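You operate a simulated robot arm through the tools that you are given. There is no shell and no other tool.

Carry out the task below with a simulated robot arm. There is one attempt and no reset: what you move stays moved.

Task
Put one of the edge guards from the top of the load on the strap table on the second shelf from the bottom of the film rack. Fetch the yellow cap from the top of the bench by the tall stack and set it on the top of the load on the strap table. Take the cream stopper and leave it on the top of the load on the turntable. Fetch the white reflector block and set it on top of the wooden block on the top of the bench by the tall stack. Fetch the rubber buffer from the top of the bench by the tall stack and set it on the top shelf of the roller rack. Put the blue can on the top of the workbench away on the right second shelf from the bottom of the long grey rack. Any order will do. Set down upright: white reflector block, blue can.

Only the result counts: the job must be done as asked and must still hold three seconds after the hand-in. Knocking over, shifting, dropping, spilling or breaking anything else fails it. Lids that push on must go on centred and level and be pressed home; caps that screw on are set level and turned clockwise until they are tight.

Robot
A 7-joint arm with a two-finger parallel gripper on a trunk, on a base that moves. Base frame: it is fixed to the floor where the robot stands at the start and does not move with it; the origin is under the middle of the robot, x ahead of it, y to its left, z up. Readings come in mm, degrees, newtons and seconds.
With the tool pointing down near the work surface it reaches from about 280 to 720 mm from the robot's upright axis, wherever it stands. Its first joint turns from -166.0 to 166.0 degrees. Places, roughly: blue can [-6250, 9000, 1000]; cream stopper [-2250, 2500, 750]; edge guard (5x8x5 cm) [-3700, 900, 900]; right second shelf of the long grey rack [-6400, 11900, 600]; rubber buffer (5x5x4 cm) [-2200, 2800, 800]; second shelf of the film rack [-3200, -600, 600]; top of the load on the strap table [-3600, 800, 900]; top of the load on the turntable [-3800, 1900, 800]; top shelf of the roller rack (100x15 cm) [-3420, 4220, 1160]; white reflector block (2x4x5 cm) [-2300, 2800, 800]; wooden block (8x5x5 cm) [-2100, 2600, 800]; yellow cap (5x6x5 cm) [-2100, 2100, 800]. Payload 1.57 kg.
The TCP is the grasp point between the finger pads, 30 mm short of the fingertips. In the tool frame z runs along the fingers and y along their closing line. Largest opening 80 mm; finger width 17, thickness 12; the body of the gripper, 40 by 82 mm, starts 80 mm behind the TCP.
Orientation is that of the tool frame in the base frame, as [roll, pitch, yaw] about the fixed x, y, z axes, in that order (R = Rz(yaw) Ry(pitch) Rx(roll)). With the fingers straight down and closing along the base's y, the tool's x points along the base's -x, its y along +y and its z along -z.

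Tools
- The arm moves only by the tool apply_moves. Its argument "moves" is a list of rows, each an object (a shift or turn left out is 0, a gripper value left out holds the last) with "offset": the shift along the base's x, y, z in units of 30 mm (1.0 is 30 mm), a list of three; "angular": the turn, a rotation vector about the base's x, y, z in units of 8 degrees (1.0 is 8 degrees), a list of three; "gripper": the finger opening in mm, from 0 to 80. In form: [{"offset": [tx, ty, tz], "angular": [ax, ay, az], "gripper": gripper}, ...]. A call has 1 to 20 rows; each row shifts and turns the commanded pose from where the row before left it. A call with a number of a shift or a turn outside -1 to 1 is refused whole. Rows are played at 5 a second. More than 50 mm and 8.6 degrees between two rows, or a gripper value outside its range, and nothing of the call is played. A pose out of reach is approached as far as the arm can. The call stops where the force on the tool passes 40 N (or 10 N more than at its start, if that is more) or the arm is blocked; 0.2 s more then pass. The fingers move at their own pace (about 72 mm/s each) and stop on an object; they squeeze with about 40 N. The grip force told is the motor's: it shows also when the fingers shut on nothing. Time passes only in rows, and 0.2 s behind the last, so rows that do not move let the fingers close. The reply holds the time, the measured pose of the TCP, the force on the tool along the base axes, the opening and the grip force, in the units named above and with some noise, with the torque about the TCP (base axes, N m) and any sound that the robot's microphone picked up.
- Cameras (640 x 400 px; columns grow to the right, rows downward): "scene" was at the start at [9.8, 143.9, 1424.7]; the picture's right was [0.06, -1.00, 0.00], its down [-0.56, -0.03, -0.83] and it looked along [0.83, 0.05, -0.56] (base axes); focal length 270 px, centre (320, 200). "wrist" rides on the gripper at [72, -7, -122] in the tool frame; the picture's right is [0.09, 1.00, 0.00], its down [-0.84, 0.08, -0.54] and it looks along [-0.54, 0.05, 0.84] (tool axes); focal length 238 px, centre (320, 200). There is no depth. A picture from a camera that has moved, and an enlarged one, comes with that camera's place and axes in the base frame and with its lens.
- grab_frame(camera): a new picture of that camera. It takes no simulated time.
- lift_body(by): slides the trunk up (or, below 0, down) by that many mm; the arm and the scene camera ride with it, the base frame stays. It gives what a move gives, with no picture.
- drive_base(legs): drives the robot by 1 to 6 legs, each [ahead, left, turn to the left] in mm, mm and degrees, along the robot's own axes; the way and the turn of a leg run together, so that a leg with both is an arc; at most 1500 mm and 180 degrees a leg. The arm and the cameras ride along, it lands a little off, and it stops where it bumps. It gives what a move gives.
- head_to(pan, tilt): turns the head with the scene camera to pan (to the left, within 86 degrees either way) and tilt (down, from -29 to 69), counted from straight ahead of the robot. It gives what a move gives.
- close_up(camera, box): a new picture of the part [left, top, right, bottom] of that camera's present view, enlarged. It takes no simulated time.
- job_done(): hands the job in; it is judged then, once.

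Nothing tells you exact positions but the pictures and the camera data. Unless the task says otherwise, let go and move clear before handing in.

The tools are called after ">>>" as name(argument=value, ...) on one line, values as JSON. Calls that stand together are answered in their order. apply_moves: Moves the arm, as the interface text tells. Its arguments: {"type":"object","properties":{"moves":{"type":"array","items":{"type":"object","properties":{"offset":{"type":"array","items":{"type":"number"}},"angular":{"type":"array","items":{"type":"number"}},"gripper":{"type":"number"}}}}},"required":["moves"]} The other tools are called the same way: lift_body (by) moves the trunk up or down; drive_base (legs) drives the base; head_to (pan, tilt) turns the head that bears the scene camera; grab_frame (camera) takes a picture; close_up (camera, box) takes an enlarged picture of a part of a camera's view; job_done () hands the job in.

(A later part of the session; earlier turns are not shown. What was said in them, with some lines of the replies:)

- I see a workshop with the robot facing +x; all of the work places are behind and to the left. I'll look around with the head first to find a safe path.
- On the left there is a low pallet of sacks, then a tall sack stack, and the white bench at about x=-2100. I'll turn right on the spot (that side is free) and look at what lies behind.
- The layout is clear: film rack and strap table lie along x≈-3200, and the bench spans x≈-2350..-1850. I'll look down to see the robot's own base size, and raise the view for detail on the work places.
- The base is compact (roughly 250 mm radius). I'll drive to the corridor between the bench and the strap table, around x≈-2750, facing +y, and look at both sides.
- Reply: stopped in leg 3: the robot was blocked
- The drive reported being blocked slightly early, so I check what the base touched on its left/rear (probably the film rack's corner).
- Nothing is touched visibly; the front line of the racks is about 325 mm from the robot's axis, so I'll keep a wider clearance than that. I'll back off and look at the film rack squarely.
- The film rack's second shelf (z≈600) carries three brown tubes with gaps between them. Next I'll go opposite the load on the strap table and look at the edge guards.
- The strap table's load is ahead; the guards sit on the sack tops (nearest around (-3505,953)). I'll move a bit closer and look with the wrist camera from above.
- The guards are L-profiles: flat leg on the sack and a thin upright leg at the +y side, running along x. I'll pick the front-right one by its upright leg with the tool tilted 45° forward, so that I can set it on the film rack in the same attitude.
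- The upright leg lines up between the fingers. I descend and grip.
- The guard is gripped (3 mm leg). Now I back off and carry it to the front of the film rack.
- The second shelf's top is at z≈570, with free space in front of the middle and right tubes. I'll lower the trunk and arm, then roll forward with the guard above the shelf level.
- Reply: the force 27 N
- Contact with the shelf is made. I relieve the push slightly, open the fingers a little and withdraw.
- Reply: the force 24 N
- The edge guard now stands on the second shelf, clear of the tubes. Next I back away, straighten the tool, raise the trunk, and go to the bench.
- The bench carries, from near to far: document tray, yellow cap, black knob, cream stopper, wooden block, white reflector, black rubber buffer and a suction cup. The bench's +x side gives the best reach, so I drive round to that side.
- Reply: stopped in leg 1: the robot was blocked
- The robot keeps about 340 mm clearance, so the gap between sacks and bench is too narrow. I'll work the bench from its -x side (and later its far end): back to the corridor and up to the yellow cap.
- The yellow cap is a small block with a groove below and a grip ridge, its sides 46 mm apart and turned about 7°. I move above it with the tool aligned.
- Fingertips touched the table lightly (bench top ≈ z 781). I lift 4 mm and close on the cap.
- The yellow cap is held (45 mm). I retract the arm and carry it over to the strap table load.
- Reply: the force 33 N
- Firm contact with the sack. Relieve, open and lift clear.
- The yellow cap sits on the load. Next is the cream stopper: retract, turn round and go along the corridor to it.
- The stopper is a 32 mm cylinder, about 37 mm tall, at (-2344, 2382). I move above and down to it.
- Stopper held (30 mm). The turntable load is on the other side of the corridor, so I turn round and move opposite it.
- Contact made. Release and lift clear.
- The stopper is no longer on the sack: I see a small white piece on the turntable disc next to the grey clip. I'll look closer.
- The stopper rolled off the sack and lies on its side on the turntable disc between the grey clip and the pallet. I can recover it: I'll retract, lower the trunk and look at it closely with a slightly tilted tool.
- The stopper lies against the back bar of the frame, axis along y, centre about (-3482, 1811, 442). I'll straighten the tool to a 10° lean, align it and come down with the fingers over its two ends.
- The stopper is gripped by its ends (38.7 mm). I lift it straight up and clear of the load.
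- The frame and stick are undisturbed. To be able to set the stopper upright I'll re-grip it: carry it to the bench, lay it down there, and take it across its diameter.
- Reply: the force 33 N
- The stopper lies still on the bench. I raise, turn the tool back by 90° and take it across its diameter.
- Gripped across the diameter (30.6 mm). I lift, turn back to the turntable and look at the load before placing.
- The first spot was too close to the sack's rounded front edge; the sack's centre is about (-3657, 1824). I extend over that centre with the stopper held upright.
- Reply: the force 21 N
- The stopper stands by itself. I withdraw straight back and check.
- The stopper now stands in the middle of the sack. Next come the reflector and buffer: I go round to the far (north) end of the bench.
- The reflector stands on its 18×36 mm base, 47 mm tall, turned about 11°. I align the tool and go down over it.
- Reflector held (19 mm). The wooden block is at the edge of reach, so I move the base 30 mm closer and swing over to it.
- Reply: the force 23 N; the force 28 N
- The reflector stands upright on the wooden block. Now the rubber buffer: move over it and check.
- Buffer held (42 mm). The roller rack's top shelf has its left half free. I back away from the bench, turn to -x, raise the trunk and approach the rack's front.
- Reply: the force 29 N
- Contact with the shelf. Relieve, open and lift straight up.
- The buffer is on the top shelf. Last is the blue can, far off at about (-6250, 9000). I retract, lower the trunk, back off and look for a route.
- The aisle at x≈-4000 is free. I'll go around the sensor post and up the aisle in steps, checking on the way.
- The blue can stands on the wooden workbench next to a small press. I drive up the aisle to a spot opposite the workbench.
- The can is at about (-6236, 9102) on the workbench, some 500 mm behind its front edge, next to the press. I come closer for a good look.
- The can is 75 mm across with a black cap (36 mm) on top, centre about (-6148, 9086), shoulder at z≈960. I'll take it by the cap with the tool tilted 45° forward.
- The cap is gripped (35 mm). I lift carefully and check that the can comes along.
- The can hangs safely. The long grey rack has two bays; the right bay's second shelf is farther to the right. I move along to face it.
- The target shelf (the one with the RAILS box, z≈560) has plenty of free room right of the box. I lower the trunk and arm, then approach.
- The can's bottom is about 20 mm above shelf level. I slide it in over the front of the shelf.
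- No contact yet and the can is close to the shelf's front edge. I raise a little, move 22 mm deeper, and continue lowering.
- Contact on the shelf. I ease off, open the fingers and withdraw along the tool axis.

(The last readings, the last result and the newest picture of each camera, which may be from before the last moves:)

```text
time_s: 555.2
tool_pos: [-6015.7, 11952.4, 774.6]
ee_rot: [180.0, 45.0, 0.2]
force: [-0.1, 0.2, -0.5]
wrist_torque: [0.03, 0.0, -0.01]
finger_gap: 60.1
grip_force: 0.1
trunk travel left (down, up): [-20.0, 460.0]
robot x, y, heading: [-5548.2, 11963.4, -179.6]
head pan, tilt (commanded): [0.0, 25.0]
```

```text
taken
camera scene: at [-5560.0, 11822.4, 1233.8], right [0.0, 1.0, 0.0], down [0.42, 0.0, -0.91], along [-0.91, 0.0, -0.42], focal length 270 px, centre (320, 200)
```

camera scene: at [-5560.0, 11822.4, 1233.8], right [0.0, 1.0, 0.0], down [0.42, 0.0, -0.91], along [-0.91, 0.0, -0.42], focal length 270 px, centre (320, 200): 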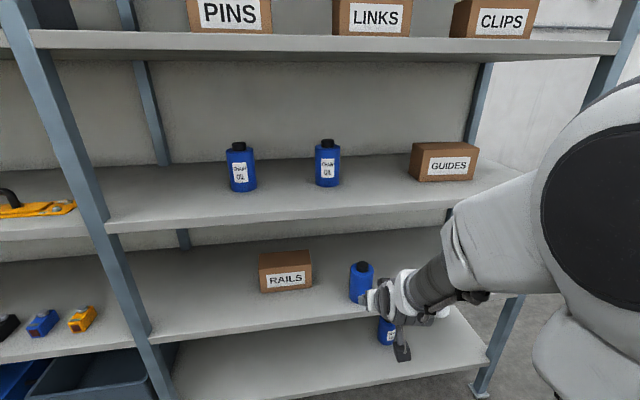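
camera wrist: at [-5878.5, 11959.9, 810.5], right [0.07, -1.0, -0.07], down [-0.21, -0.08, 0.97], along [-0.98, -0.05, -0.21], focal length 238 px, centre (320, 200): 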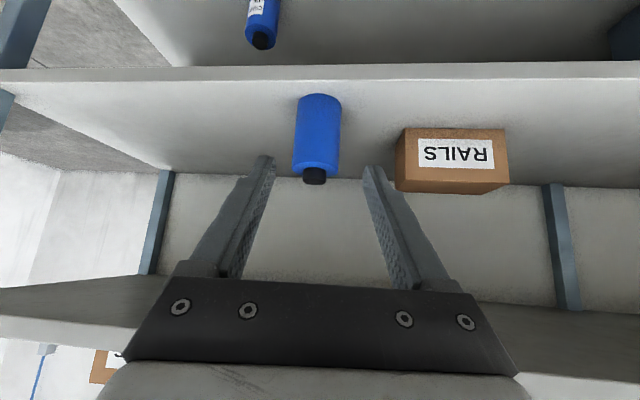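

The can stands upright on the right bay's second shelf. I back clear of the rack and take a last look.

>>> drive_base(legs=[[-300, 0, 0]])

>>> close_up(camera="scene", box=[200, 160, 460, 330])

```text
time_s: 557.8
tool_pos: [-5711.7, 11953.7, 775.3]
ee_rot: [-179.9, 45.1, 0.3]
force: [-0.1, -0.2, 0.4]
wrist_torque: [0.02, -0.04, -0.03]
finger_gap: 60.1
grip_force: 0.0
trunk travel left (down, up): [-20.0, 460.0]
robot x, y, heading: [-5243.1, 11965.1, -179.6]
head pan, tilt (commanded): [0.0, 25.0]
```

```text
2.35 times, centred on (330, 245) of scene
camera zoom: at [-5255.3, 11823.6, 1233.8], right [0.0, 1.0, 0.0], down [0.42, 0.0, -0.91], along [-0.91, 0.0, -0.42], focal length 636 px, centre (296, 94)
```

zoom: 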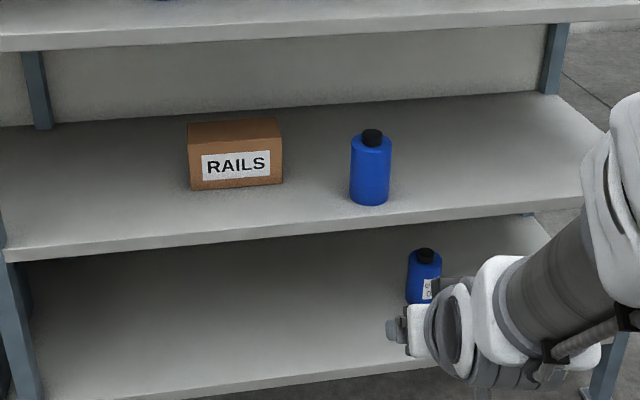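

All six items are where they should be: the can is upright on its shelf, the others were checked after release, and the arm is clear. I hand the job in.

>>> job_done()

```text
The job is handed in.
```

All six items were placed as asked and I have handed the job in. I don't have the verdict. One item, the cream stopper, fell on the first try and had to be picked up and placed again.

| Item | Where it is now |
|---|---|
| Edge guard | Second shelf from the bottom of the film rack, standing in front of the brown tubes |
| Yellow cap | On a front sack of the load on the strap table |
| Cream stopper | Upright in the middle of a front sack on the turntable load |
| White reflector block | Upright on top of the wooden block on the bench |
| Rubber buffer | Top shelf of the roller rack, on the free left half |
| Blue can | Upright on the right second shelf from the bottom of the long grey rack, to the right of the RAILS box |

- **Stopper:** I first set it too close to the rounded front edge of a sack, and it rolled off onto the turntable disc beside a grey frame. I re-gripped it on the bench and stood it at the sack's centre. In the pictures the frame and the orange stick had not moved.
- **Base stops:** The base stopped short twice on its own while driving, once near the film rack and once near the low sack pallet. I saw nothing moved in the pictures afterwards.
- **Checks:** I checked each item with the cameras right after letting go, and all of them were standing. Only the blue can was looked at again just before the hand-in.
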